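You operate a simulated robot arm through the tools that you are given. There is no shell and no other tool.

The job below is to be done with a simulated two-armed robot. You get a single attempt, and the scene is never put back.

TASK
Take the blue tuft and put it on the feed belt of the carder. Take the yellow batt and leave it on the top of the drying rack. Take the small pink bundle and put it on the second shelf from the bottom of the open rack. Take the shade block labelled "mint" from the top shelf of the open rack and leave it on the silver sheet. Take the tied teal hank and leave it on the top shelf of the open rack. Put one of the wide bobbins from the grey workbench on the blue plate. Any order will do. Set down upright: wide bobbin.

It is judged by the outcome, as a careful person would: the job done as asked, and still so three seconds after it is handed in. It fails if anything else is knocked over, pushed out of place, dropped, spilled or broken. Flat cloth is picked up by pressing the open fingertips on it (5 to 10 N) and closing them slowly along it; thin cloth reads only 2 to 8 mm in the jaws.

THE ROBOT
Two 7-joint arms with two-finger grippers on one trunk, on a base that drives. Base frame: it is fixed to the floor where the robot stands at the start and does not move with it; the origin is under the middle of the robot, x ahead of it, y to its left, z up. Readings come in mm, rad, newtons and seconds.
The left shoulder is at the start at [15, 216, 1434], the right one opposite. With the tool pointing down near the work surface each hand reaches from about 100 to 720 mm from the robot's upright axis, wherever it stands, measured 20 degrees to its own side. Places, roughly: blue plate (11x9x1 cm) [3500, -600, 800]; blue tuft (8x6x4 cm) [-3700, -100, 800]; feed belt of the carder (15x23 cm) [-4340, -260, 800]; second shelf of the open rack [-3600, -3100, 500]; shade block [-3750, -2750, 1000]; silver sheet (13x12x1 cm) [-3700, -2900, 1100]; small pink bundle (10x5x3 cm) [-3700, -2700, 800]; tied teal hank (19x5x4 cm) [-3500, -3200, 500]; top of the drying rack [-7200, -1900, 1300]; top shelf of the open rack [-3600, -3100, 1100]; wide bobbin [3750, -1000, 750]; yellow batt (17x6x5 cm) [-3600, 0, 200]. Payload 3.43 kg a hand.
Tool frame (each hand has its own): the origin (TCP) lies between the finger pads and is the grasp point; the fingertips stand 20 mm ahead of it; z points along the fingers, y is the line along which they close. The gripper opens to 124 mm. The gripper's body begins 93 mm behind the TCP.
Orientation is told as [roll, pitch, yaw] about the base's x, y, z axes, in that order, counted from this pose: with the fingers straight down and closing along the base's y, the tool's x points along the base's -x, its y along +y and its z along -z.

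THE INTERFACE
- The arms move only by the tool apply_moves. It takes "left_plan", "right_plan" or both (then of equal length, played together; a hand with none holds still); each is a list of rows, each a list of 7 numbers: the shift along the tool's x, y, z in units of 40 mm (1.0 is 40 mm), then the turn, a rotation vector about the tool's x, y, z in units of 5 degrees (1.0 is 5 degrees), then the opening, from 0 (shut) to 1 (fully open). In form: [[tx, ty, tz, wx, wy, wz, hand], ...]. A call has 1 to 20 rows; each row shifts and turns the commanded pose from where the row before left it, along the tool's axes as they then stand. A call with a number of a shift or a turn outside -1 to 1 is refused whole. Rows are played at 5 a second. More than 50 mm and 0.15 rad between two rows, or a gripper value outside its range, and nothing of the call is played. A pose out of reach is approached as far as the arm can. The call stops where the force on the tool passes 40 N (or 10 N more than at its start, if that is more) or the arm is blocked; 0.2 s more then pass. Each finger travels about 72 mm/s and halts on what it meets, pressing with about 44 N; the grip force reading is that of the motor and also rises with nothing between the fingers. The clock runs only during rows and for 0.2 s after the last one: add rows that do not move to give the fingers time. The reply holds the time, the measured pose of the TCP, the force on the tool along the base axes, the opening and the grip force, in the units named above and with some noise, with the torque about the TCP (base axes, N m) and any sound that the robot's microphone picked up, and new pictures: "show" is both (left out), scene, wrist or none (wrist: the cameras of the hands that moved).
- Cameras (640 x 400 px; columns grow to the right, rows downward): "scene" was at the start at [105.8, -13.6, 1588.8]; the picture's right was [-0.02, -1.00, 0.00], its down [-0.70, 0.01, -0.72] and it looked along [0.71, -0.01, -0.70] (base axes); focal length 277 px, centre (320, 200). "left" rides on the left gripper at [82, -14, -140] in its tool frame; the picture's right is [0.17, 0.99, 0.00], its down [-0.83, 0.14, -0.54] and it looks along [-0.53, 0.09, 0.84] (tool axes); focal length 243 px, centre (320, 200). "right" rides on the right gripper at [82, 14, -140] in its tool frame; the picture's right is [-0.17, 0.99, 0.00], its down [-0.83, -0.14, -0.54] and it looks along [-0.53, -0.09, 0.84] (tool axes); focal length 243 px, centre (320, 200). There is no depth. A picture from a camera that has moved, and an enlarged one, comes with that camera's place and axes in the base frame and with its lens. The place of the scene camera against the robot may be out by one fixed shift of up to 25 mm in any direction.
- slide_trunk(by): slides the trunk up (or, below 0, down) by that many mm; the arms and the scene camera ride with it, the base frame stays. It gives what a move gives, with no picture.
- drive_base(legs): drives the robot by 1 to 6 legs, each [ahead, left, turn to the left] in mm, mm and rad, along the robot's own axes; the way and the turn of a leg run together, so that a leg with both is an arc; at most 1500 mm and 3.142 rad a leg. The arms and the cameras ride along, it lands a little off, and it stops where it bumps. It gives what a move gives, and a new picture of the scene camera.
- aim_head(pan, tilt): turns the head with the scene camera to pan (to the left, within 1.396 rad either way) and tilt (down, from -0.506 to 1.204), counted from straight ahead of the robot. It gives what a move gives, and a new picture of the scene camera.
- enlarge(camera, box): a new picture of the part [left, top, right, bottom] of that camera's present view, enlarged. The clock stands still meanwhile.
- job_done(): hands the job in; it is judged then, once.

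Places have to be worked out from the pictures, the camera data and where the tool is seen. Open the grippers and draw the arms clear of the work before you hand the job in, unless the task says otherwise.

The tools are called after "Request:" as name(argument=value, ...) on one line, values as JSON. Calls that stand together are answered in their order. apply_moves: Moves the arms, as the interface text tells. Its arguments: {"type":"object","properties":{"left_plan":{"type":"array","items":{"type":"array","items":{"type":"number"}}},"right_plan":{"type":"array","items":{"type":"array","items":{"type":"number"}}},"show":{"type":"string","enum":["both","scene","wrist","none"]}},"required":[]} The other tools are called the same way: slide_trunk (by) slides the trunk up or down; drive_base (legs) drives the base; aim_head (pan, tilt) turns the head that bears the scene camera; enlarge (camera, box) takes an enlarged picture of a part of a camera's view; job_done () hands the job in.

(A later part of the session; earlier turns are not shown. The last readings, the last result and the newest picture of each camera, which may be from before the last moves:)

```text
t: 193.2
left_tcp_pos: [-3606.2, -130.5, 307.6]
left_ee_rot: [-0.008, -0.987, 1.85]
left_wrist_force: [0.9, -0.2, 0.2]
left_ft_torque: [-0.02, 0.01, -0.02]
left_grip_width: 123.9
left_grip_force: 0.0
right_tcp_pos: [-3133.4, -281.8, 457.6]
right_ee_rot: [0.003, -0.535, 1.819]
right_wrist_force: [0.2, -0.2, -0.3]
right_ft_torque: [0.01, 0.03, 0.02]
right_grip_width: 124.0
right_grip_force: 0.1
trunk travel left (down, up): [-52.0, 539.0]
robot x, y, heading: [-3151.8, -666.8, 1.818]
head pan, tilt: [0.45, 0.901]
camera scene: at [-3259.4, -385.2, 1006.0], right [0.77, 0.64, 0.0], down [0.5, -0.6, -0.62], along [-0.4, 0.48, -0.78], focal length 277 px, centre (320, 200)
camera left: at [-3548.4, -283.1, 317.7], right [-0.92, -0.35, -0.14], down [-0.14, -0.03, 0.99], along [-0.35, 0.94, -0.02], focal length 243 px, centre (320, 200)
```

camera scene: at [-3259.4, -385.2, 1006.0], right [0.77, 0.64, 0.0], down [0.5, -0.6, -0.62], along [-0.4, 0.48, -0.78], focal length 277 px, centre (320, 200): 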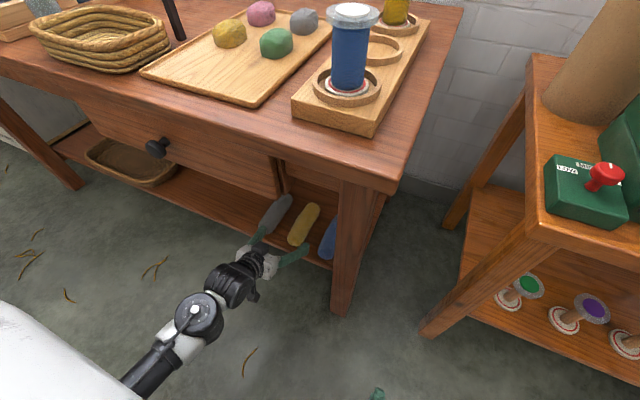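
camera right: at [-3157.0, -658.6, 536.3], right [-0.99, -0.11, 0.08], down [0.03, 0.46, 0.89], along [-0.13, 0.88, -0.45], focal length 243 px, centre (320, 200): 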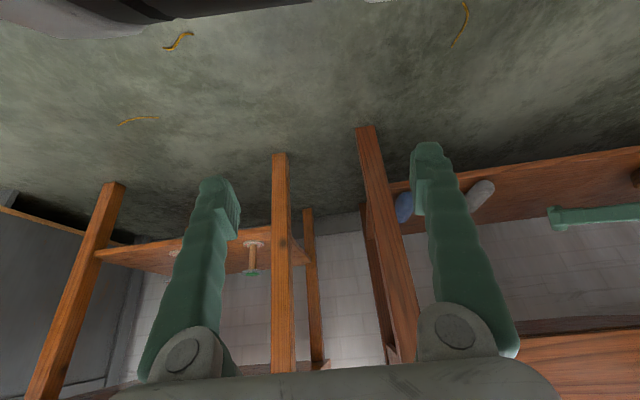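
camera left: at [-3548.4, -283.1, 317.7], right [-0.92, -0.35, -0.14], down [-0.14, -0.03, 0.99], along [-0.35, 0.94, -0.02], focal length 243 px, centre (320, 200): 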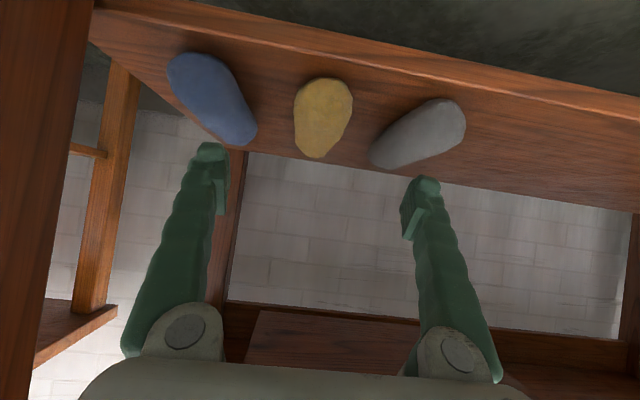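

The batt is laterally aligned with the TCP (its axis parallel to mine), near end about 40 mm beyond. I'll narrow the fingers to 92 mm, lower 45 mm and advance 60 mm to straddle its near end.

Request:
apply_moves(left_plan=[[0.47, 0, 0.31, 0, 0, 0, 0.74], [0.47, 0, 0.31, 0, 0, 0, 0.74], [-0.41, 0, 0.63, 0, 0, 0, 0.74], [-0.41, 0, 0.63, 0, 0, 0, 0.74]], show="both")

```text
t: 194.2
left_tcp_pos: [-3620.0, -71.7, 261.4]
left_ee_rot: [-0.008, -0.985, 1.853]
left_wrist_force: [0.5, -0.7, 0.7]
left_ft_torque: [0.02, 0.03, 0.02]
left_grip_width: 91.9
left_grip_force: 0.0
right_tcp_pos: [-3133.5, -279.5, 456.8]
right_ee_rot: [0.004, -0.536, 1.821]
right_wrist_force: [0.2, -0.2, 0.5]
right_ft_torque: [-0.02, 0.0, 0.03]
right_grip_width: 124.1
right_grip_force: 0.0
trunk travel left (down, up): [-52.0, 539.0]
robot x, y, heading: [-3152.7, -666.3, 1.817]
head pan, tilt: [0.45, 0.901]
camera scene: at [-3259.4, -385.2, 1006.0], right [0.77, 0.64, 0.0], down [0.5, -0.6, -0.62], along [-0.4, 0.48, -0.78], focal length 277 px, centre (320, 200)
camera left: at [-3564.3, -224.8, 271.1], right [-0.92, -0.35, -0.14], down [-0.14, -0.03, 0.99], along [-0.35, 0.93, -0.02], focal length 243 px, centre (320, 200)
```

scene: 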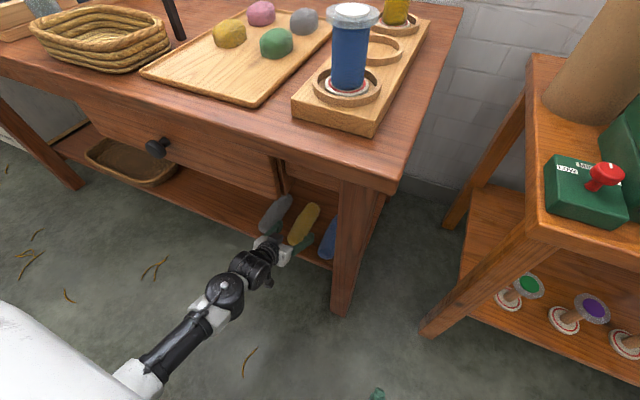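
left: 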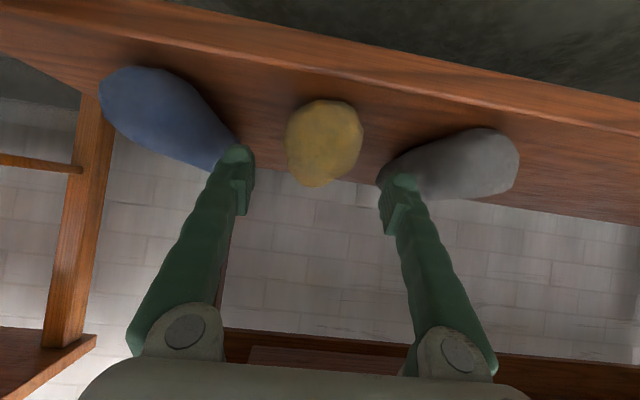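

The batt's centre is at z≈221 and the shelf near z 193; it is centred between the fingers with neighbours clear by about 30 mm. I'll advance 45 mm and lower 36 mm around it.

Request:
apply_moves(left_plan=[[-0.05, 0.05, 0.6, 0, 0, 0, 0.74], [0.1, 0, 0.5, 0, 0, 0, 0.74], [0.1, 0, 0.33, 0, 0, 0, 0.74]], show="wrist")

```text
t: 195.0
left_tcp_pos: [-3635.9, -30.3, 225.2]
left_ee_rot: [-0.009, -0.985, 1.85]
left_wrist_force: [0.3, -0.2, 0.3]
left_ft_torque: [0.04, 0.0, 0.01]
left_grip_width: 91.6
left_grip_force: 0.2
right_tcp_pos: [-3134.3, -281.1, 456.9]
right_ee_rot: [0.001, -0.536, 1.819]
right_wrist_force: [-0.1, 0.0, 0.0]
right_ft_torque: [-0.01, -0.03, -0.03]
right_grip_width: 124.1
right_grip_force: 0.1
trunk travel left (down, up): [-52.0, 539.0]
robot x, y, heading: [-3152.4, -668.8, 1.817]
head pan, tilt: [0.45, 0.901]
camera left: at [-3577.9, -183.1, 234.9], right [-0.92, -0.35, -0.14], down [-0.14, -0.03, 0.99], along [-0.35, 0.94, -0.02], focal length 243 px, centre (320, 200)
```

left: 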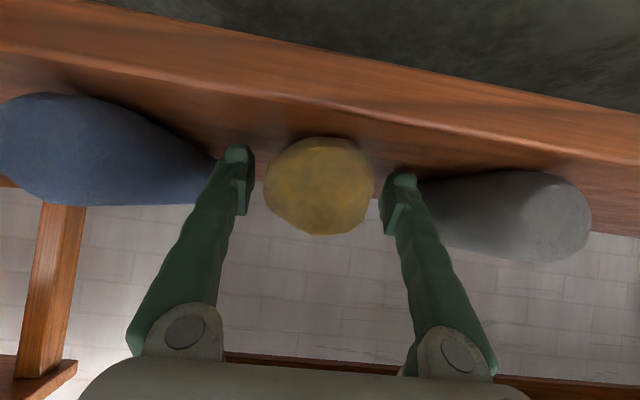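

The fingers straddle the batt near its end. I'll advance another 18 mm for a firmer hold and then close.

Request:
apply_moves(left_plan=[[-0.25, 0, 0.375, 0, 0, 0, 0.74], [0, 0, 0, 0, 0, 0, 0.5], [0, 0, 0, 0, 0, 0, 0.35], [0, 0, 0, 0, 0, 0, 0.3], [0, 0, 0, 0, 0, 0, 0.3]], show="wrist")

```text
t: 196.2
left_tcp_pos: [-3638.7, -12.4, 227.0]
left_ee_rot: [-0.011, -0.987, 1.852]
left_wrist_force: [-1.5, 0.7, -0.4]
left_ft_torque: [0.02, 0.0, -0.02]
left_grip_width: 53.9
left_grip_force: 44.3
right_tcp_pos: [-3133.3, -280.9, 457.0]
right_ee_rot: [0.004, -0.534, 1.818]
right_wrist_force: [-0.4, 0.4, -0.1]
right_ft_torque: [0.0, 0.0, 0.01]
right_grip_width: 124.3
right_grip_force: 0.0
trunk travel left (down, up): [-52.0, 539.0]
robot x, y, heading: [-3152.1, -671.4, 1.82]
head pan, tilt: [0.45, 0.901]
camera left: at [-3582.6, -166.0, 235.8], right [-0.92, -0.35, -0.14], down [-0.14, -0.03, 0.99], along [-0.35, 0.93, -0.02], focal length 243 px, centre (320, 200)
```

left: 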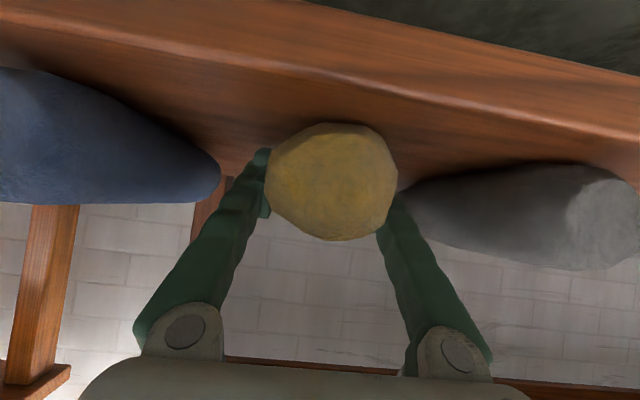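

Gripped at 54 mm with 44 N. I'll lift 70 mm and check the hold.

Request:
apply_moves(left_plan=[[-0.3, 0, -0.2, 0, 0, 0, 0.3], [-0.6, 0, -0.4, 0, 0, 0, 0.3], [-0.56, 0, -0.36, 0, 0, 0, 0.3], [0, 0, 0, 0, 0, 0, 0.3]], show="both")

```text
t: 197.2
left_tcp_pos: [-3640.1, -13.0, 296.6]
left_ee_rot: [-0.008, -0.985, 1.851]
left_wrist_force: [0.6, 0.2, -0.8]
left_ft_torque: [0.02, 0.02, 0.03]
left_grip_width: 53.9
left_grip_force: 44.2
right_tcp_pos: [-3133.5, -280.3, 456.4]
right_ee_rot: [0.002, -0.536, 1.82]
right_wrist_force: [-0.5, 0.3, 0.1]
right_ft_torque: [0.01, -0.02, -0.04]
right_grip_width: 124.0
right_grip_force: 0.1
trunk travel left (down, up): [-52.0, 539.0]
robot x, y, heading: [-3147.1, -666.1, 1.82]
head pan, tilt: [0.45, 0.901]
camera scene: at [-3259.4, -385.3, 1006.0], right [0.77, 0.64, 0.0], down [0.5, -0.6, -0.62], along [-0.4, 0.48, -0.78], focal length 277 px, centre (320, 200)
camera left: at [-3582.9, -166.0, 305.8], right [-0.92, -0.35, -0.14], down [-0.14, -0.03, 0.99], along [-0.35, 0.93, -0.02], focal length 243 px, centre (320, 200)
```

scene: 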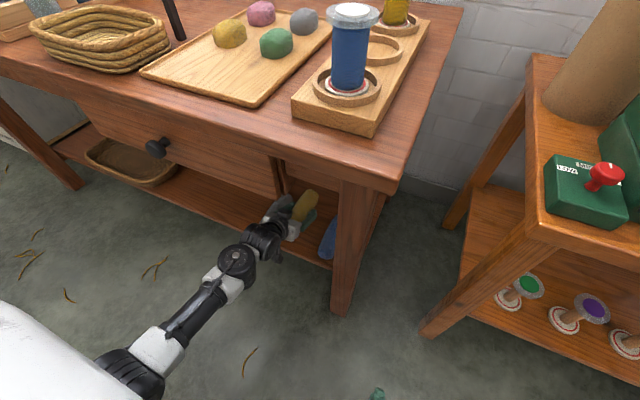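
left: 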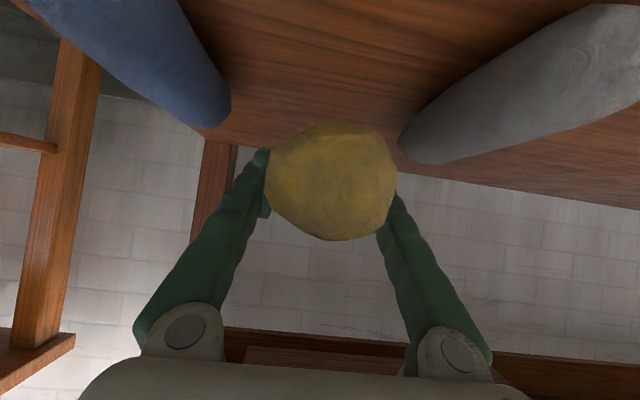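

The batt is held level. I'll drive back 500 mm from the table, then raise the trunk.

Request:
drive_base(legs=[[-500, 0, 0]])

Request:
slide_trunk(by=530)

Request:
aim_head(pan=0.2, tilt=0.6)

```text
t: 200.7
left_tcp_pos: [-3520.3, -493.5, 297.3]
left_ee_rot: [-0.008, -0.986, 1.854]
left_wrist_force: [0.6, -0.3, -0.6]
left_ft_torque: [0.03, 0.0, -0.01]
left_grip_width: 53.7
left_grip_force: 44.3
right_tcp_pos: [-3012.6, -761.0, 455.9]
right_ee_rot: [0.002, -0.536, 1.822]
right_wrist_force: [-0.6, 0.1, 0.0]
right_ft_torque: [0.0, -0.01, -0.03]
right_grip_width: 123.9
right_grip_force: 0.1
trunk travel left (down, up): [-52.0, 539.0]
robot x, y, heading: [-3025.1, -1148.2, 1.818]
head pan, tilt: [0.45, 0.901]
camera scene: at [-3138.4, -866.3, 1006.1], right [0.76, 0.64, 0.0], down [0.5, -0.6, -0.62], along [-0.4, 0.48, -0.78], focal length 277 px, centre (320, 200)
```

scene: 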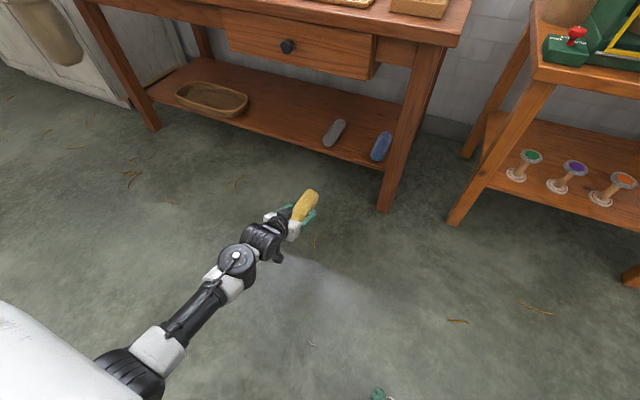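

```text
refused: 530 is not a number from -400 to 400
```

```text
t: 201.5
left_tcp_pos: [-3519.9, -493.6, 295.4]
left_ee_rot: [-0.009, -0.987, 1.854]
left_wrist_force: [0.1, -0.7, -0.1]
left_ft_torque: [0.01, 0.0, 0.01]
left_grip_width: 53.8
left_grip_force: 44.0
right_tcp_pos: [-3012.6, -761.6, 456.9]
right_ee_rot: [0.002, -0.536, 1.82]
right_wrist_force: [0.1, 0.5, 0.4]
right_ft_torque: [0.0, -0.01, 0.0]
right_grip_width: 124.0
right_grip_force: 0.2
trunk travel left (down, up): [-52.0, 539.0]
robot x, y, heading: [-3027.0, -1150.3, 1.824]
head pan, tilt: [0.201, 0.6]
camera scene: at [-3128.4, -844.4, 1030.8], right [0.9, 0.44, 0.0], down [0.25, -0.51, -0.82], along [-0.36, 0.74, -0.57], focal length 277 px, centre (320, 200)
```

scene: 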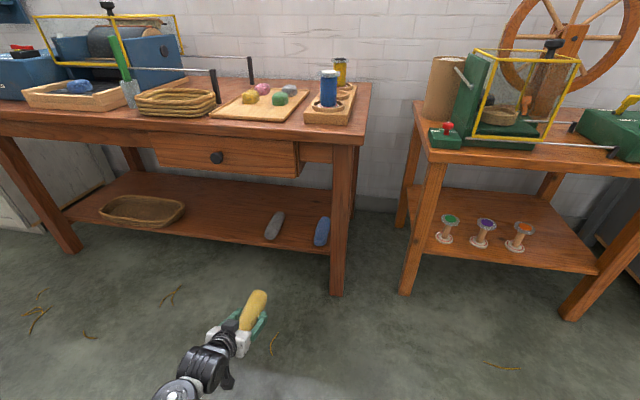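

The batt is out from under the table. I'll raise the trunk in two steps.

Request:
slide_trunk(by=300)

Request:
slide_trunk(by=235)

Request:
aim_head(pan=1.2, tilt=0.3)

```text
t: 204.5
left_tcp_pos: [-3518.7, -495.1, 595.4]
left_ee_rot: [-0.009, -0.986, 1.854]
left_wrist_force: [-0.3, -0.3, 0.7]
left_ft_torque: [0.0, 0.0, -0.03]
left_grip_width: 54.0
left_grip_force: 44.1
right_tcp_pos: [-3013.1, -761.2, 757.1]
right_ee_rot: [0.0, -0.534, 1.824]
right_wrist_force: [0.2, 0.6, 0.7]
right_ft_torque: [-0.04, 0.02, 0.03]
right_grip_width: 123.8
right_grip_force: 0.1
trunk travel left (down, up): [-352.0, 239.0]
robot x, y, heading: [-3027.6, -1153.8, 1.826]
head pan, tilt: [0.201, 0.6]
```

```text
t: 207.0
left_tcp_pos: [-3519.3, -496.5, 829.9]
left_ee_rot: [-0.008, -0.984, 1.854]
left_wrist_force: [-0.4, 0.1, -0.1]
left_ft_torque: [0.01, 0.01, -0.03]
left_grip_width: 54.1
left_grip_force: 43.9
right_tcp_pos: [-3013.8, -760.8, 992.1]
right_ee_rot: [0.001, -0.534, 1.822]
right_wrist_force: [0.7, 0.0, -0.6]
right_ft_torque: [0.02, 0.02, 0.05]
right_grip_width: 124.0
right_grip_force: 0.0
trunk travel left (down, up): [-587.0, 4.0]
robot x, y, heading: [-3029.2, -1149.4, 1.818]
head pan, tilt: [0.201, 0.6]
```

```text
t: 208.3
left_tcp_pos: [-3520.1, -494.0, 831.6]
left_ee_rot: [-0.008, -0.986, 1.854]
left_wrist_force: [-0.4, 0.5, 0.0]
left_ft_torque: [-0.01, 0.03, -0.02]
left_grip_width: 53.9
left_grip_force: 44.0
right_tcp_pos: [-3013.0, -761.2, 992.2]
right_ee_rot: [0.0, -0.537, 1.822]
right_wrist_force: [0.9, 0.5, 0.6]
right_ft_torque: [0.01, 0.01, -0.02]
right_grip_width: 124.1
right_grip_force: 0.1
trunk travel left (down, up): [-587.0, 4.0]
robot x, y, heading: [-3030.2, -1149.5, 1.816]
head pan, tilt: [1.201, 0.3]
camera scene: at [-3124.8, -1138.8, 1639.1], right [0.12, 0.99, 0.0], down [0.29, -0.04, -0.96], along [-0.95, 0.12, -0.3], focal length 277 px, centre (320, 200)
```

scene: 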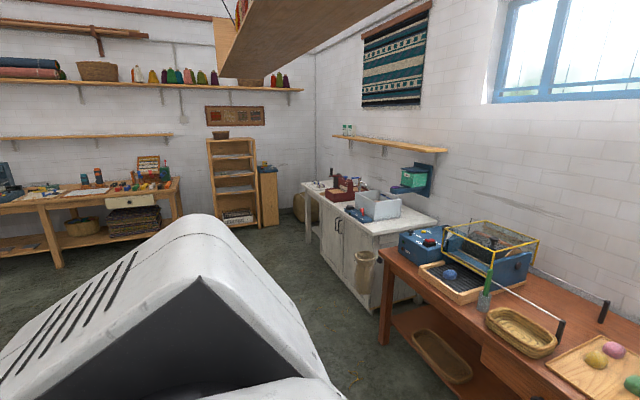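

The drying rack is the tall light-wood rack at the far wall. I'll draw the held batt back and up a bit, then turn left to face down the room.

Request:
apply_moves(left_plan=[[-0.18, 0, -0.87, 0, 0, 0, 0.3], [-0.18, 0, -0.87, 0, 0, 0, 0.3], [-0.18, 0, -0.87, 0, 0, 0, 0.3], [-0.18, 0, -0.87, 0, 0, 0, 0.3], [-0.18, 0, -0.87, 0, 0, 0, 0.3], [-0.18, 0, -0.87, 0, 0, 0, 0.3]], show="none")

Request:
drive_base(legs=[[0, 0, 1.55]])

Request:
aim_head(pan=0.0, tilt=0.3)

Request:
enlarge(camera="scene", box=[240, 80, 420, 230])

```text
t: 209.7
left_tcp_pos: [-3480.4, -641.2, 982.9]
left_ee_rot: [-0.01, -0.987, 1.852]
left_wrist_force: [0.7, -0.7, 0.5]
left_ft_torque: [0.02, 0.0, -0.04]
left_grip_width: 54.1
left_grip_force: 44.3
right_tcp_pos: [-3011.3, -761.1, 992.7]
right_ee_rot: [0.001, -0.537, 1.822]
right_wrist_force: [0.1, -0.4, 0.0]
right_ft_torque: [0.0, 0.0, -0.01]
right_grip_width: 124.0
right_grip_force: 0.1
trunk travel left (down, up): [-587.0, 4.0]
robot x, y, heading: [-3026.9, -1150.0, 1.811]
head pan, tilt: [1.201, 0.3]
```

```text
t: 215.3
left_tcp_pos: [-3547.4, -1591.2, 982.2]
left_ee_rot: [-0.007, -0.987, -2.877]
left_wrist_force: [0.2, -0.1, 0.2]
left_ft_torque: [0.0, 0.01, -0.01]
left_grip_width: 53.8
left_grip_force: 43.6
right_tcp_pos: [-3417.1, -1126.6, 992.0]
right_ee_rot: [0.002, -0.535, -2.908]
right_wrist_force: [0.6, 0.1, -0.2]
right_ft_torque: [-0.03, -0.02, 0.0]
right_grip_width: 124.1
right_grip_force: 0.0
trunk travel left (down, up): [-587.0, 4.0]
robot x, y, heading: [-3029.6, -1148.6, -2.909]
head pan, tilt: [1.201, 0.3]
camera scene: at [-3053.5, -1256.6, 1639.1], right [-0.99, 0.14, 0.0], down [0.04, 0.29, -0.96], along [-0.13, -0.95, -0.3], focal length 277 px, centre (320, 200)
```

scene: 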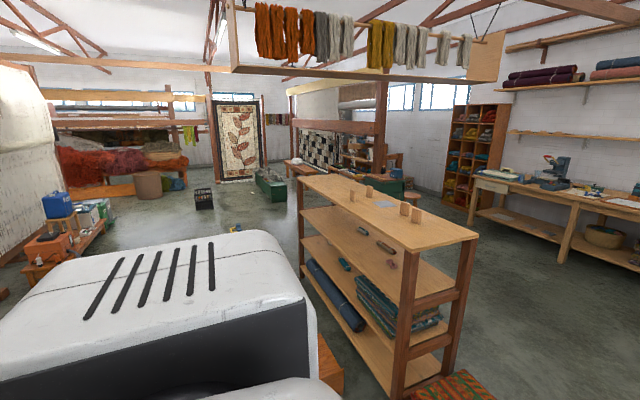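

```text
t: 216.7
left_tcp_pos: [-3547.2, -1591.1, 982.2]
left_ee_rot: [-0.01, -0.986, -2.877]
left_wrist_force: [-0.5, -0.3, -0.2]
left_ft_torque: [-0.03, -0.02, -0.02]
left_grip_width: 53.9
left_grip_force: 44.4
right_tcp_pos: [-3418.9, -1125.9, 991.9]
right_ee_rot: [0.001, -0.537, -2.909]
right_wrist_force: [0.4, -0.6, -1.1]
right_ft_torque: [0.03, 0.0, -0.03]
right_grip_width: 124.2
right_grip_force: 0.0
trunk travel left (down, up): [-587.0, 4.0]
robot x, y, heading: [-3028.2, -1154.0, -2.91]
head pan, tilt: [0.0, 0.3]
camera scene: at [-3131.5, -1185.7, 1639.1], right [-0.23, 0.97, 0.0], down [0.29, 0.07, -0.96], along [-0.93, -0.22, -0.3], focal length 277 px, centre (320, 200)
```

scene: 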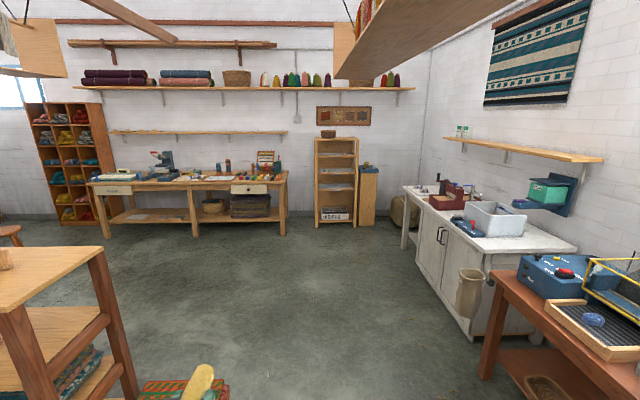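

```text
2.67 times, centred on (330, 155) of scene
camera zoom: at [-3131.5, -1185.7, 1639.1], right [-0.23, 0.97, 0.0], down [0.29, 0.07, -0.96], along [-0.93, -0.22, -0.3], focal length 740 px, centre (293, 320)
```

zoom: 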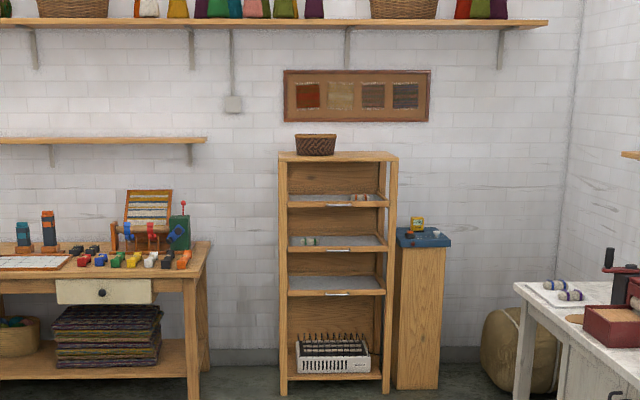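

The drying rack has a small basket on the left of its top, with free space on the right. I'll drive 3 m down the room, easing right, and look again.

Request:
drive_base(legs=[[1450, -100, 0], [1450, -80, 0]])

Request:
enlarge(camera="scene", box=[200, 60, 440, 210])

```text
t: 234.1
left_tcp_pos: [-6383.7, -2119.7, 982.5]
left_ee_rot: [-0.008, -0.985, -2.857]
left_wrist_force: [-0.5, -0.4, -0.5]
left_ft_torque: [0.01, 0.01, 0.04]
left_grip_width: 53.7
left_grip_force: 44.1
right_tcp_pos: [-6263.2, -1651.9, 991.7]
right_ee_rot: [0.003, -0.537, -2.889]
right_wrist_force: [-0.4, -0.1, 0.2]
right_ft_torque: [-0.01, -0.02, -0.01]
right_grip_width: 123.8
right_grip_force: 0.0
trunk travel left (down, up): [-587.0, 4.0]
robot x, y, heading: [-5874.6, -1669.6, -2.892]
head pan, tilt: [0.0, 0.3]
camera scene: at [-5976.6, -1706.2, 1639.1], right [-0.25, 0.97, 0.0], down [0.29, 0.07, -0.96], along [-0.93, -0.24, -0.3], focal length 277 px, centre (320, 200)
```

scene: 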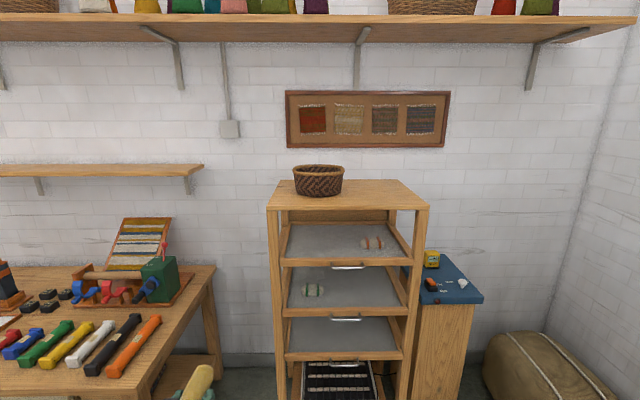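

```text
2.67 times, centred on (320, 135) of scene
camera zoom: at [-5976.6, -1706.2, 1639.1], right [-0.25, 0.97, 0.0], down [0.29, 0.07, -0.96], along [-0.93, -0.24, -0.3], focal length 740 px, centre (320, 373)
```

zoom: 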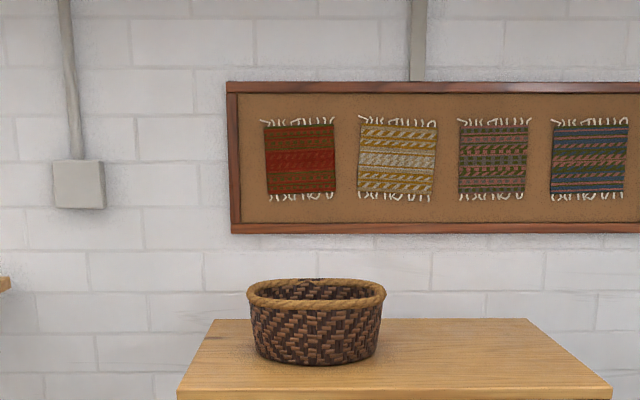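

The rack top centre works out to about [-7163,-1909] at z≈1305, with about 300 mm free to the right of the basket. I'll raise the held batt in free space first to see that the arm can reach that height with this tilt.

Request:
apply_moves(left_plan=[[-0.75, 0, -0.496, 0, 0, 0, 0.3], [-0.75, 0, -0.496, 0, 0, 0, 0.3], [-0.75, 0, -0.496, 0, 0, 0, 0.3], [-0.75, 0, -0.496, 0, 0, 0, 0.3], [-0.75, 0, -0.496, 0, 0, 0, 0.3]], show="scene")

```text
t: 235.3
left_tcp_pos: [-6383.6, -2119.5, 1161.9]
left_ee_rot: [-0.007, -0.986, -2.857]
left_wrist_force: [-0.3, 0.4, -0.1]
left_ft_torque: [-0.02, 0.0, -0.01]
left_grip_width: 54.0
left_grip_force: 43.8
right_tcp_pos: [-6263.2, -1652.2, 991.1]
right_ee_rot: [0.002, -0.535, -2.89]
right_wrist_force: [0.5, -0.3, -0.5]
right_ft_torque: [-0.01, -0.02, 0.03]
right_grip_width: 124.1
right_grip_force: 0.1
trunk travel left (down, up): [-587.0, 4.0]
robot x, y, heading: [-5875.0, -1670.4, -2.894]
head pan, tilt: [0.0, 0.3]
camera scene: at [-5977.5, -1705.3, 1639.1], right [-0.25, 0.97, 0.0], down [0.29, 0.07, -0.96], along [-0.93, -0.24, -0.3], focal length 277 px, centre (320, 200)
```

scene: 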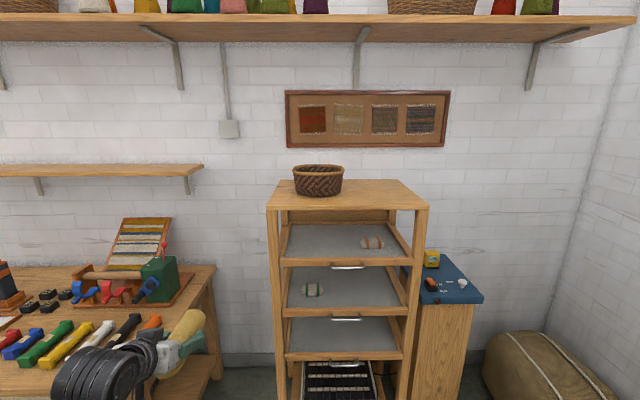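

That went freely. I'll continue up another 215 mm.

Request:
apply_moves(left_plan=[[-0.75, 0, -0.496, 0, 0, 0, 0.3], [-0.75, 0, -0.496, 0, 0, 0, 0.3], [-0.75, 0, -0.496, 0, 0, 0, 0.3], [-0.75, 0, -0.496, 0, 0, 0, 0.3], [-0.75, 0, -0.496, 0, 0, 0, 0.3], [-0.75, 0, -0.496, 0, 0, 0, 0.3]], show="scene")

```text
t: 236.7
left_tcp_pos: [-6384.4, -2120.5, 1377.2]
left_ee_rot: [-0.008, -0.986, -2.857]
left_wrist_force: [-0.6, -0.3, 0.6]
left_ft_torque: [0.02, -0.03, 0.01]
left_grip_width: 54.1
left_grip_force: 44.0
right_tcp_pos: [-6262.6, -1651.3, 992.0]
right_ee_rot: [0.001, -0.534, -2.891]
right_wrist_force: [0.2, -0.3, 0.6]
right_ft_torque: [-0.03, 0.02, 0.01]
right_grip_width: 124.0
right_grip_force: 0.1
trunk travel left (down, up): [-587.0, 4.0]
robot x, y, heading: [-5873.2, -1670.3, -2.89]
head pan, tilt: [0.0, 0.3]
camera scene: at [-5977.0, -1706.2, 1639.1], right [-0.25, 0.97, 0.0], down [0.29, 0.07, -0.96], along [-0.93, -0.24, -0.3], focal length 277 px, centre (320, 200)
```

scene: 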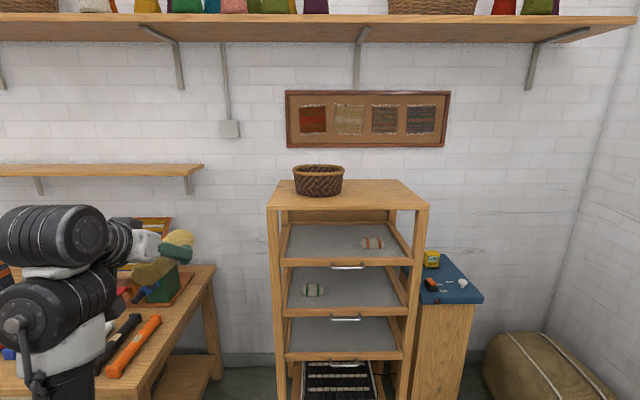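

The arm holds the batt at z 1377 freely. I'll drive 300 mm ahead and 256 mm right, then shift the left hand inward so I stay clear of the stand on the right.

Request:
drive_base(legs=[[0, -256, 0], [300, 0, 0]])

Request:
apply_moves(left_plan=[[0, -0.96, 0, 0, 0, 0, 0.3], [0, -0.96, 0, 0, 0, 0, 0.3], [0, -0.96, 0, 0, 0, 0, 0.3], [0, -0.96, 0, 0, 0, 0, 0.3], [0, -0.96, 0, 0, 0, 0, 0.3], [0, -0.96, 0, 0, 0, 0, 0.3]], show="both")

```text
t: 242.7
left_tcp_pos: [-6739.5, -1942.2, 1377.4]
left_ee_rot: [-0.009, -0.988, -2.86]
left_wrist_force: [0.0, 0.4, -0.8]
left_ft_torque: [-0.02, -0.03, -0.01]
left_grip_width: 53.8
left_grip_force: 43.9
right_tcp_pos: [-6615.7, -1474.9, 992.2]
right_ee_rot: [0.001, -0.537, -2.893]
right_wrist_force: [0.4, -1.0, 0.3]
right_ft_torque: [-0.01, 0.02, 0.02]
right_grip_width: 123.9
right_grip_force: 0.0
trunk travel left (down, up): [-587.0, 4.0]
robot x, y, heading: [-6227.4, -1493.2, -2.896]
head pan, tilt: [0.0, 0.3]
camera scene: at [-6329.7, -1530.0, 1639.2], right [-0.24, 0.97, 0.0], down [0.29, 0.07, -0.96], along [-0.93, -0.23, -0.29], focal length 277 px, centre (320, 200)
```

scene: 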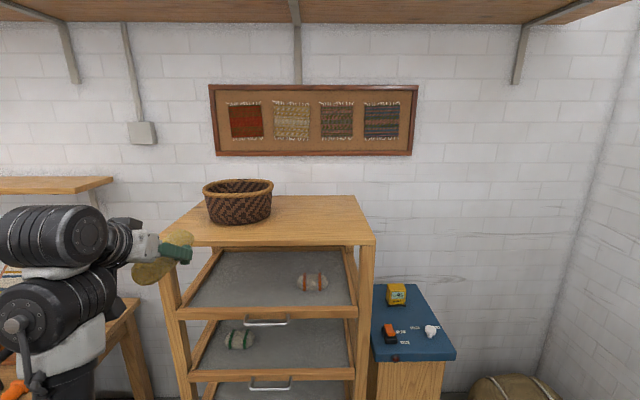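

```text
t: 244.1
left_tcp_pos: [-6801.8, -1719.4, 1377.1]
left_ee_rot: [-0.008, -0.985, -2.861]
left_wrist_force: [-0.6, 0.3, -0.1]
left_ft_torque: [0.0, 0.0, 0.02]
left_grip_width: 53.8
left_grip_force: 43.6
right_tcp_pos: [-6617.7, -1474.6, 991.4]
right_ee_rot: [0.005, -0.533, -2.894]
right_wrist_force: [0.3, 0.7, -0.2]
right_ft_torque: [-0.01, 0.01, 0.02]
right_grip_width: 123.8
right_grip_force: 0.0
trunk travel left (down, up): [-587.0, 4.0]
robot x, y, heading: [-6227.1, -1492.2, -2.893]
head pan, tilt: [0.0, 0.3]
camera scene: at [-6331.6, -1528.9, 1639.1], right [-0.24, 0.97, 0.0], down [0.29, 0.07, -0.96], along [-0.93, -0.23, -0.3], focal length 277 px, centre (320, 200)
camera left: at [-6650.5, -1663.5, 1386.9], right [0.35, -0.92, -0.14], down [0.03, -0.14, 0.99], along [-0.93, -0.36, -0.02], focal length 243 px, centre (320, 200)
```

scene: 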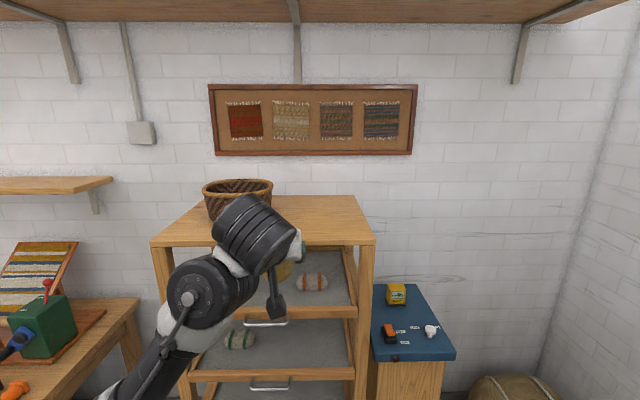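
left: 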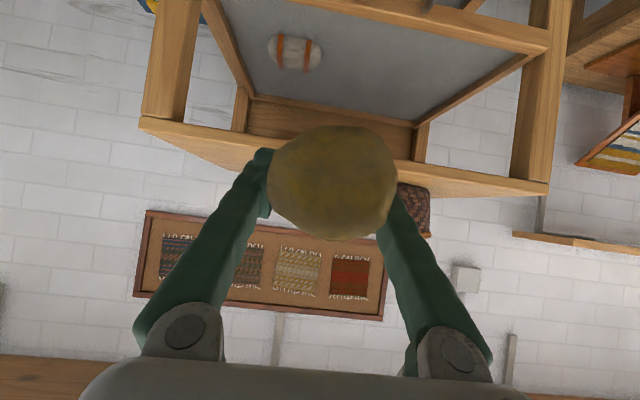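

The rack top measures z≈1307. The target spot right of the basket is about [-7157,-1793] for the TCP: I'll drive 212 mm ahead and 15 mm right, keeping the rest for the arm.

Request:
drive_base(legs=[[212, -15, 0]])

Request:
enlarge(camera="left", box=[0, 0, 640, 400])

```text
t: 246.0
left_tcp_pos: [-7008.7, -1757.6, 1378.9]
left_ee_rot: [-0.009, -0.989, -2.862]
left_wrist_force: [0.1, -0.5, -0.9]
left_ft_torque: [-0.01, 0.03, -0.02]
left_grip_width: 53.9
left_grip_force: 44.3
right_tcp_pos: [-6824.8, -1512.0, 993.1]
right_ee_rot: [0.001, -0.537, -2.893]
right_wrist_force: [-0.2, 0.1, -0.1]
right_ft_torque: [0.02, -0.01, 0.02]
right_grip_width: 124.0
right_grip_force: 0.0
trunk travel left (down, up): [-587.0, 4.0]
robot x, y, heading: [-6438.9, -1531.8, -2.896]
head pan, tilt: [0.0, 0.3]
camera scene: at [-6537.4, -1566.9, 1639.3], right [-0.24, 0.97, 0.0], down [0.29, 0.07, -0.96], along [-0.93, -0.23, -0.29], focal length 277 px, centre (320, 200)
```

scene: 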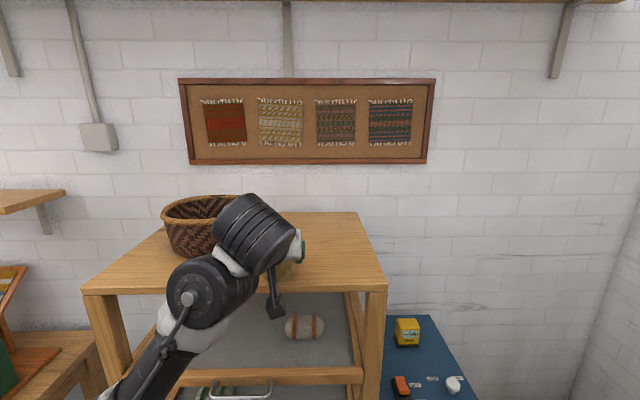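

```text
1.00 times, centred on (320, 200) of left (not enlarged: the box is as wide or as high as the picture)
camera zoom: at [-6856.7, -1701.4, 1387.7], right [0.35, -0.92, -0.14], down [0.03, -0.14, 0.99], along [-0.94, -0.35, -0.02], focal length 243 px, centre (320, 200)
```

zoom: 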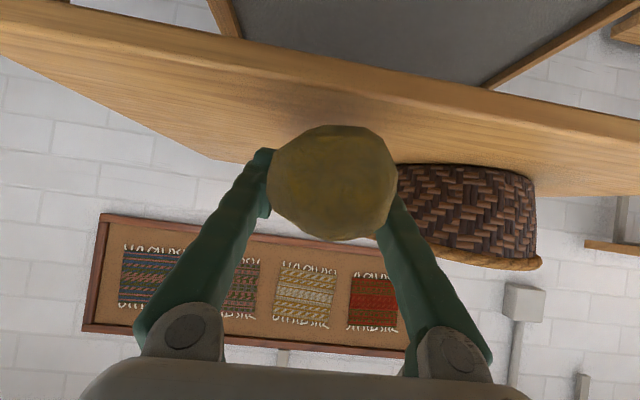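

The basket is well to the left of the path. I'll extend the arm 152 mm ahead over the rack top.

Request:
apply_moves(left_plan=[[-0.418, -0.036, 0.635, 0, 0, 0, 0.3], [-0.418, -0.036, 0.635, 0, 0, 0, 0.3], [-0.418, -0.036, 0.635, 0, 0, 0, 0.3], [-0.418, -0.036, 0.635, 0, 0, 0, 0.3], [-0.418, -0.036, 0.635, 0, 0, 0, 0.3]], show="both")

```text
t: 247.2
left_tcp_pos: [-7159.4, -1791.8, 1376.6]
left_ee_rot: [-0.009, -0.985, -2.866]
left_wrist_force: [-0.7, 0.8, -0.7]
left_ft_torque: [-0.02, 0.01, 0.0]
left_grip_width: 53.8
left_grip_force: 43.4
right_tcp_pos: [-6825.5, -1511.8, 991.7]
right_ee_rot: [0.0, -0.534, -2.894]
right_wrist_force: [-0.3, 0.8, 0.6]
right_ft_torque: [-0.03, 0.02, 0.01]
right_grip_width: 123.7
right_grip_force: 0.0
trunk travel left (down, up): [-587.0, 4.0]
robot x, y, heading: [-6438.2, -1531.6, -2.894]
head pan, tilt: [0.0, 0.3]
camera scene: at [-6540.1, -1567.1, 1639.1], right [-0.24, 0.97, 0.0], down [0.29, 0.07, -0.96], along [-0.93, -0.23, -0.3], focal length 277 px, centre (320, 200)
camera left: at [-7007.5, -1735.6, 1385.9], right [0.35, -0.92, -0.14], down [0.03, -0.14, 0.99], along [-0.94, -0.35, -0.02], focal length 243 px, centre (320, 200)
```

scene: 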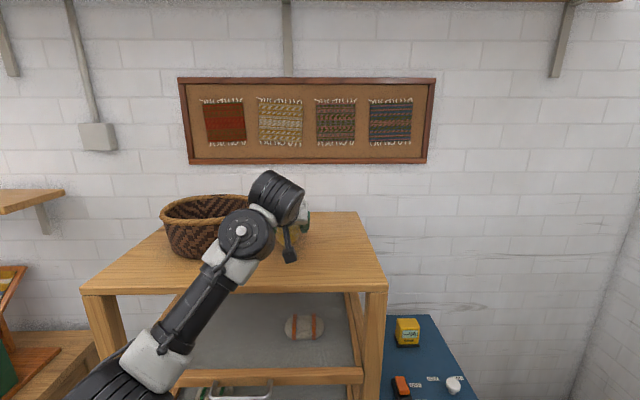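
left: 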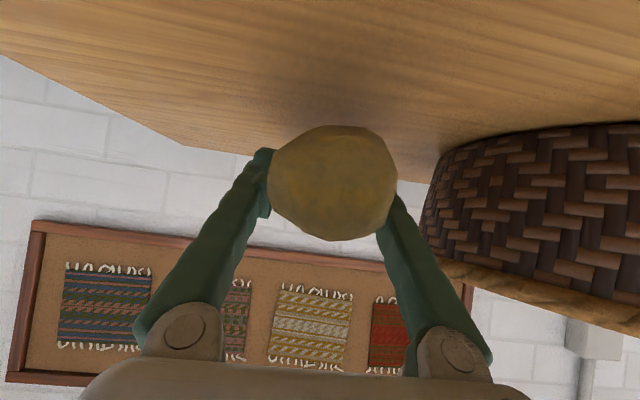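

The hand is over the rack top, 70 mm clear of the basket. I'll lower 30 mm, then step until the batt touches.

Request:
apply_moves(left_plan=[[0.33, 0, 0.22, 0, 0, 0, 0.3], [0.3, 0, 0.2, 0, 0, 0, 0.3], [0, 0, 0, 0, 0, 0, 0.3]], show="none")

Request:
apply_moves(left_plan=[[0.083, 0, 0.055, 0, 0, 0, 0.3], [0, 0, 0, 0, 0, 0, 0.3]], show="wrist")

```text
t: 248.0
left_tcp_pos: [-7158.9, -1791.0, 1345.8]
left_ee_rot: [-0.01, -0.987, -2.863]
left_wrist_force: [-1.4, 0.6, -0.2]
left_ft_torque: [0.0, -0.02, 0.04]
left_grip_width: 53.7
left_grip_force: 43.9
right_tcp_pos: [-6824.7, -1511.4, 993.0]
right_ee_rot: [0.001, -0.535, -2.894]
right_wrist_force: [-0.2, -0.8, -0.5]
right_ft_torque: [-0.01, 0.01, -0.01]
right_grip_width: 124.1
right_grip_force: 0.0
trunk travel left (down, up): [-587.0, 4.0]
robot x, y, heading: [-6439.1, -1530.0, -2.893]
head pan, tilt: [0.0, 0.3]
```

```text
t: 248.6
left_tcp_pos: [-7158.4, -1791.8, 1346.2]
left_ee_rot: [-0.011, -0.991, -2.859]
left_wrist_force: [-4.7, -1.1, 12.8]
left_ft_torque: [0.07, -0.64, 0.02]
left_grip_width: 53.9
left_grip_force: 44.2
right_tcp_pos: [-6825.2, -1511.9, 992.3]
right_ee_rot: [0.001, -0.536, -2.893]
right_wrist_force: [0.7, 0.9, -0.8]
right_ft_torque: [0.02, -0.01, -0.02]
right_grip_width: 124.0
right_grip_force: 0.0
trunk travel left (down, up): [-587.0, 4.0]
robot x, y, heading: [-6438.3, -1530.2, -2.893]
head pan, tilt: [0.0, 0.3]
camera left: at [-7005.9, -1734.8, 1354.6], right [0.35, -0.93, -0.14], down [0.04, -0.14, 0.99], along [-0.94, -0.35, -0.02], focal length 243 px, centre (320, 200)
```

left: 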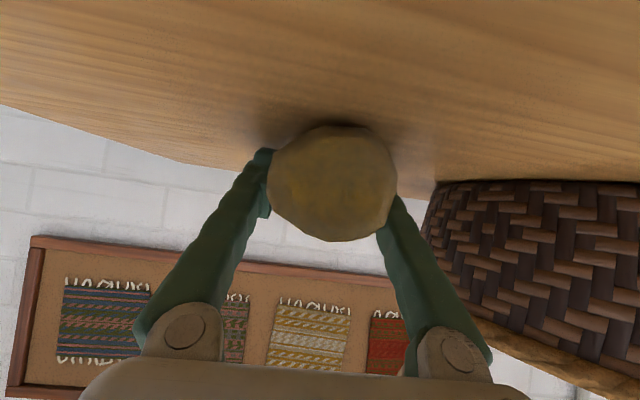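

Contact is felt at 13 N. I'll open the fingers and raise the hand straight up, then back.

Request:
apply_moves(left_plan=[[0, 0, 0, 0, 0, 0, 0.5], [0, 0, 0, 0, 0, 0, 0.72], [-0.2, 0, -0.13, 0, 0, 0, 0.74], [-0.5, 0, -0.33, 0, 0, 0, 0.74], [-0.6, 0, -0.4, 0, 0, 0, 0.74], [0.4, 0, -0.6, 0, 0, 0, 0.74], [0.4, 0, -0.6, 0, 0, 0, 0.74], [0.4, 0, -0.6, 0, 0, 0, 0.74], [0.4, 0, -0.6, 0, 0, 0, 0.74]], show="both")

```text
t: 250.6
left_tcp_pos: [-7045.8, -1760.8, 1405.5]
left_ee_rot: [-0.01, -0.989, -2.86]
left_wrist_force: [0.2, -0.3, 0.6]
left_ft_torque: [-0.01, 0.04, -0.04]
left_grip_width: 91.7
left_grip_force: 0.1
right_tcp_pos: [-6823.9, -1512.0, 991.7]
right_ee_rot: [0.002, -0.535, -2.895]
right_wrist_force: [0.5, -0.7, 0.6]
right_ft_torque: [-0.04, 0.01, -0.02]
right_grip_width: 123.8
right_grip_force: 0.0
trunk travel left (down, up): [-587.0, 4.0]
robot x, y, heading: [-6435.8, -1533.3, -2.891]
head pan, tilt: [0.0, 0.3]
camera scene: at [-6538.0, -1567.3, 1639.2], right [-0.24, 0.97, 0.0], down [0.29, 0.07, -0.96], along [-0.93, -0.23, -0.3], focal length 277 px, centre (320, 200)
camera left: at [-6893.7, -1705.5, 1414.6], right [0.35, -0.92, -0.14], down [0.03, -0.14, 0.99], along [-0.94, -0.35, -0.02], focal length 243 px, centre (320, 200)
```

scene: 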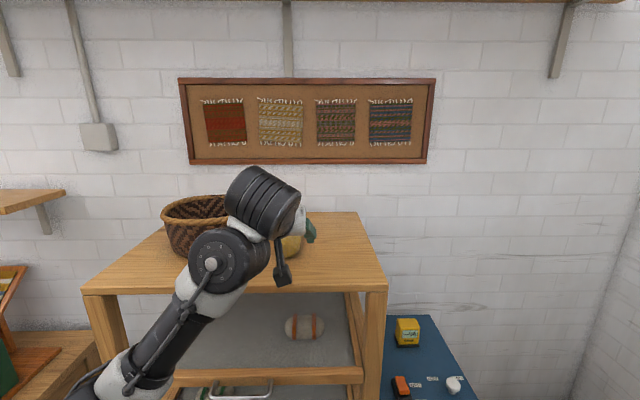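
left: 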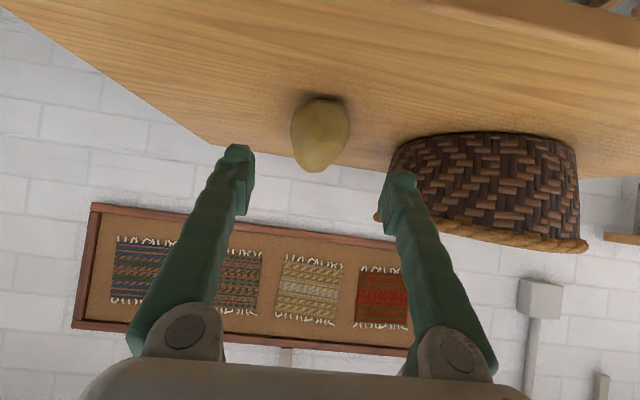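

The yellow batt lies on top of the drying rack, beside the basket. I'll back away, verify, and lower the left arm.

Request:
drive_base(legs=[[-600, 0, 0]])

Request:
apply_moves(left_plan=[[0.7, 0.6, 0.3, 0, 0, 0, 1], [0.7, 0.6, 0.3, 0, 0, 0, 1], [0.7, 0.6, 0.3, 0, 0, 0, 1], [0.7, 0.6, 0.3, 0, 0, 0, 1], [0.7, 0.6, 0.3, 0, 0, 0, 1], [0.7, 0.6, 0.3, 0, 0, 0, 1], [0.7, 0.6, 0.3, 0, 0, 0, 1], [0.7, 0.6, 0.3, 0, 0, 0, 1]], show="scene")

Request:
enlarge(camera="scene", box=[220, 130, 440, 270])

```text
t: 254.7
left_tcp_pos: [-6474.2, -1616.2, 1404.9]
left_ee_rot: [-0.008, -0.985, -2.867]
left_wrist_force: [0.4, -1.3, 0.1]
left_ft_torque: [-0.02, 0.02, -0.04]
left_grip_width: 91.9
left_grip_force: 0.1
right_tcp_pos: [-6251.7, -1366.9, 992.1]
right_ee_rot: [0.002, -0.534, -2.899]
right_wrist_force: [-1.1, 0.4, 0.4]
right_ft_torque: [-0.01, -0.01, 0.01]
right_grip_width: 123.9
right_grip_force: 0.1
trunk travel left (down, up): [-587.0, 4.0]
robot x, y, heading: [-5860.9, -1387.7, -2.9]
head pan, tilt: [0.0, 0.3]
camera scene: at [-5965.6, -1423.9, 1639.1], right [-0.24, 0.97, 0.0], down [0.29, 0.07, -0.96], along [-0.93, -0.23, -0.3], focal length 277 px, centre (320, 200)
```

scene: 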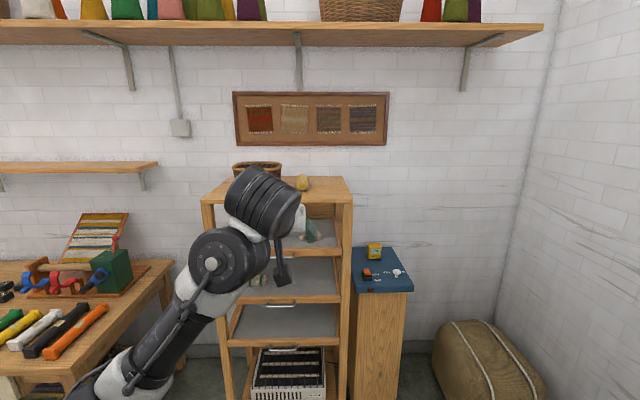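

```text
t: 256.5
left_tcp_pos: [-6379.7, -1787.9, 1162.4]
left_ee_rot: [-0.007, -0.988, -2.867]
left_wrist_force: [-0.5, -0.3, 0.3]
left_ft_torque: [0.04, -0.02, -0.01]
left_grip_width: 123.9
left_grip_force: 0.0
right_tcp_pos: [-6249.8, -1367.2, 992.8]
right_ee_rot: [0.003, -0.536, -2.898]
right_wrist_force: [0.3, 0.0, 0.0]
right_ft_torque: [0.02, 0.06, 0.02]
right_grip_width: 123.8
right_grip_force: 0.2
trunk travel left (down, up): [-587.0, 4.0]
robot x, y, heading: [-5864.9, -1380.3, -2.899]
head pan, tilt: [0.0, 0.3]
camera scene: at [-5963.7, -1423.7, 1639.2], right [-0.24, 0.97, 0.0], down [0.29, 0.07, -0.96], along [-0.93, -0.23, -0.3], focal length 277 px, centre (320, 200)
```

scene: 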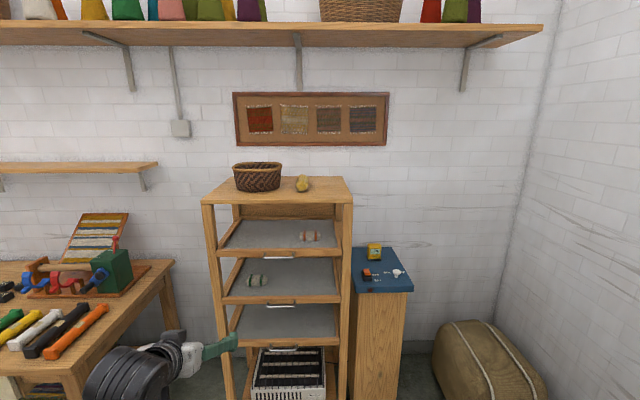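

```text
2.86 times, centred on (330, 200) of scene
camera zoom: at [-5963.7, -1423.7, 1639.2], right [-0.24, 0.97, 0.0], down [0.29, 0.07, -0.96], along [-0.93, -0.23, -0.3], focal length 792 px, centre (291, 200)
```

zoom: 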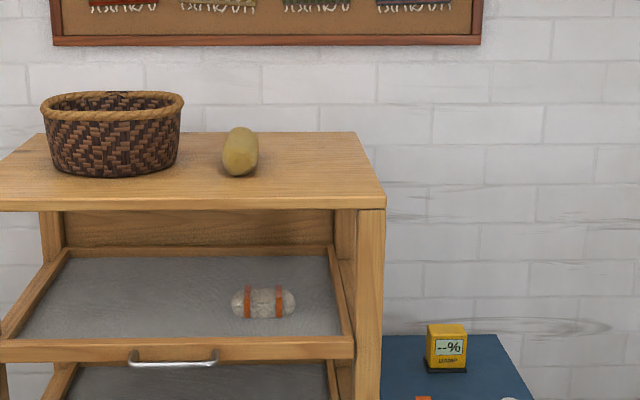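

The batt is safely on the rack top. Now to the open rack: I'll shift 300 mm left, turn around to face it from its far side, and look.

Request:
drive_base(legs=[[0, 350, 0], [0, 0, 3.13]])

Request:
aim_head(pan=-0.7, tilt=0.4)

```text
t: 271.9
left_tcp_pos: [-5255.2, -1334.2, 1163.1]
left_ee_rot: [-0.009, -0.987, 0.257]
left_wrist_force: [-0.1, 0.2, -0.5]
left_ft_torque: [0.0, 0.03, -0.01]
left_grip_width: 123.8
left_grip_force: 0.1
right_tcp_pos: [-5390.8, -1754.7, 991.8]
right_ee_rot: [0.002, -0.535, 0.224]
right_wrist_force: [-0.6, 0.6, -0.3]
right_ft_torque: [0.01, 0.05, 0.01]
right_grip_width: 124.0
right_grip_force: 0.0
trunk travel left (down, up): [-587.0, 4.0]
robot x, y, heading: [-5775.3, -1728.5, 0.222]
head pan, tilt: [0.0, 0.3]
camera scene: at [-5675.9, -1716.9, 1639.1], right [0.22, -0.97, 0.0], down [-0.29, -0.07, -0.96], along [0.93, 0.21, -0.3], focal length 277 px, centre (320, 200)
```

scene: 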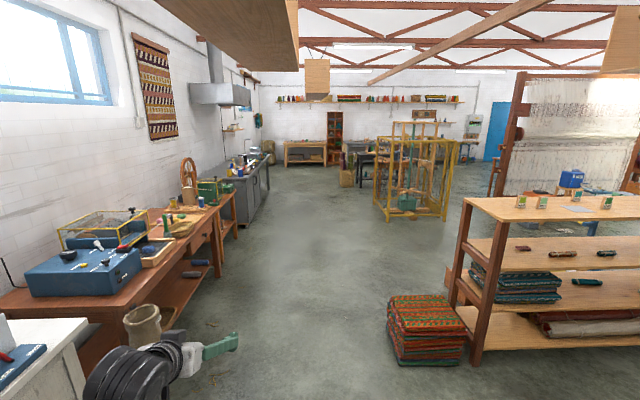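

```text
t: 273.0
left_tcp_pos: [-5254.3, -1336.0, 1163.6]
left_ee_rot: [-0.009, -0.985, 0.258]
left_wrist_force: [0.0, 0.0, -0.4]
left_ft_torque: [-0.02, 0.04, 0.0]
left_grip_width: 124.0
left_grip_force: 0.1
right_tcp_pos: [-5391.4, -1754.6, 991.9]
right_ee_rot: [0.001, -0.535, 0.225]
right_wrist_force: [0.1, -0.2, 0.2]
right_ft_torque: [-0.05, -0.01, 0.04]
right_grip_width: 124.0
right_grip_force: 0.1
trunk travel left (down, up): [-587.0, 4.0]
robot x, y, heading: [-5779.7, -1732.2, 0.219]
head pan, tilt: [-0.7, 0.4]
camera scene: at [-5684.6, -1780.0, 1629.9], right [-0.46, -0.89, 0.0], down [-0.35, 0.18, -0.92], along [0.82, -0.42, -0.39], focal length 277 px, centre (320, 200)
```

scene: 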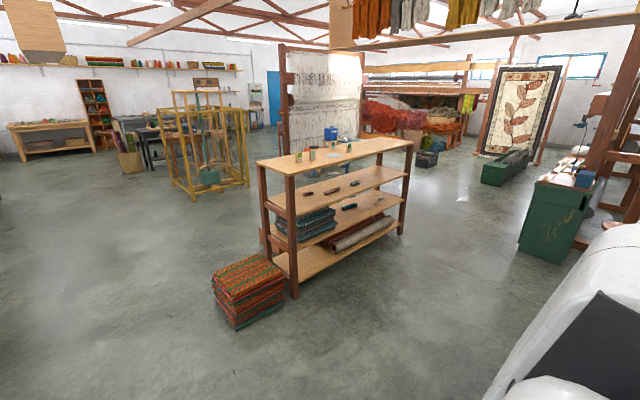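

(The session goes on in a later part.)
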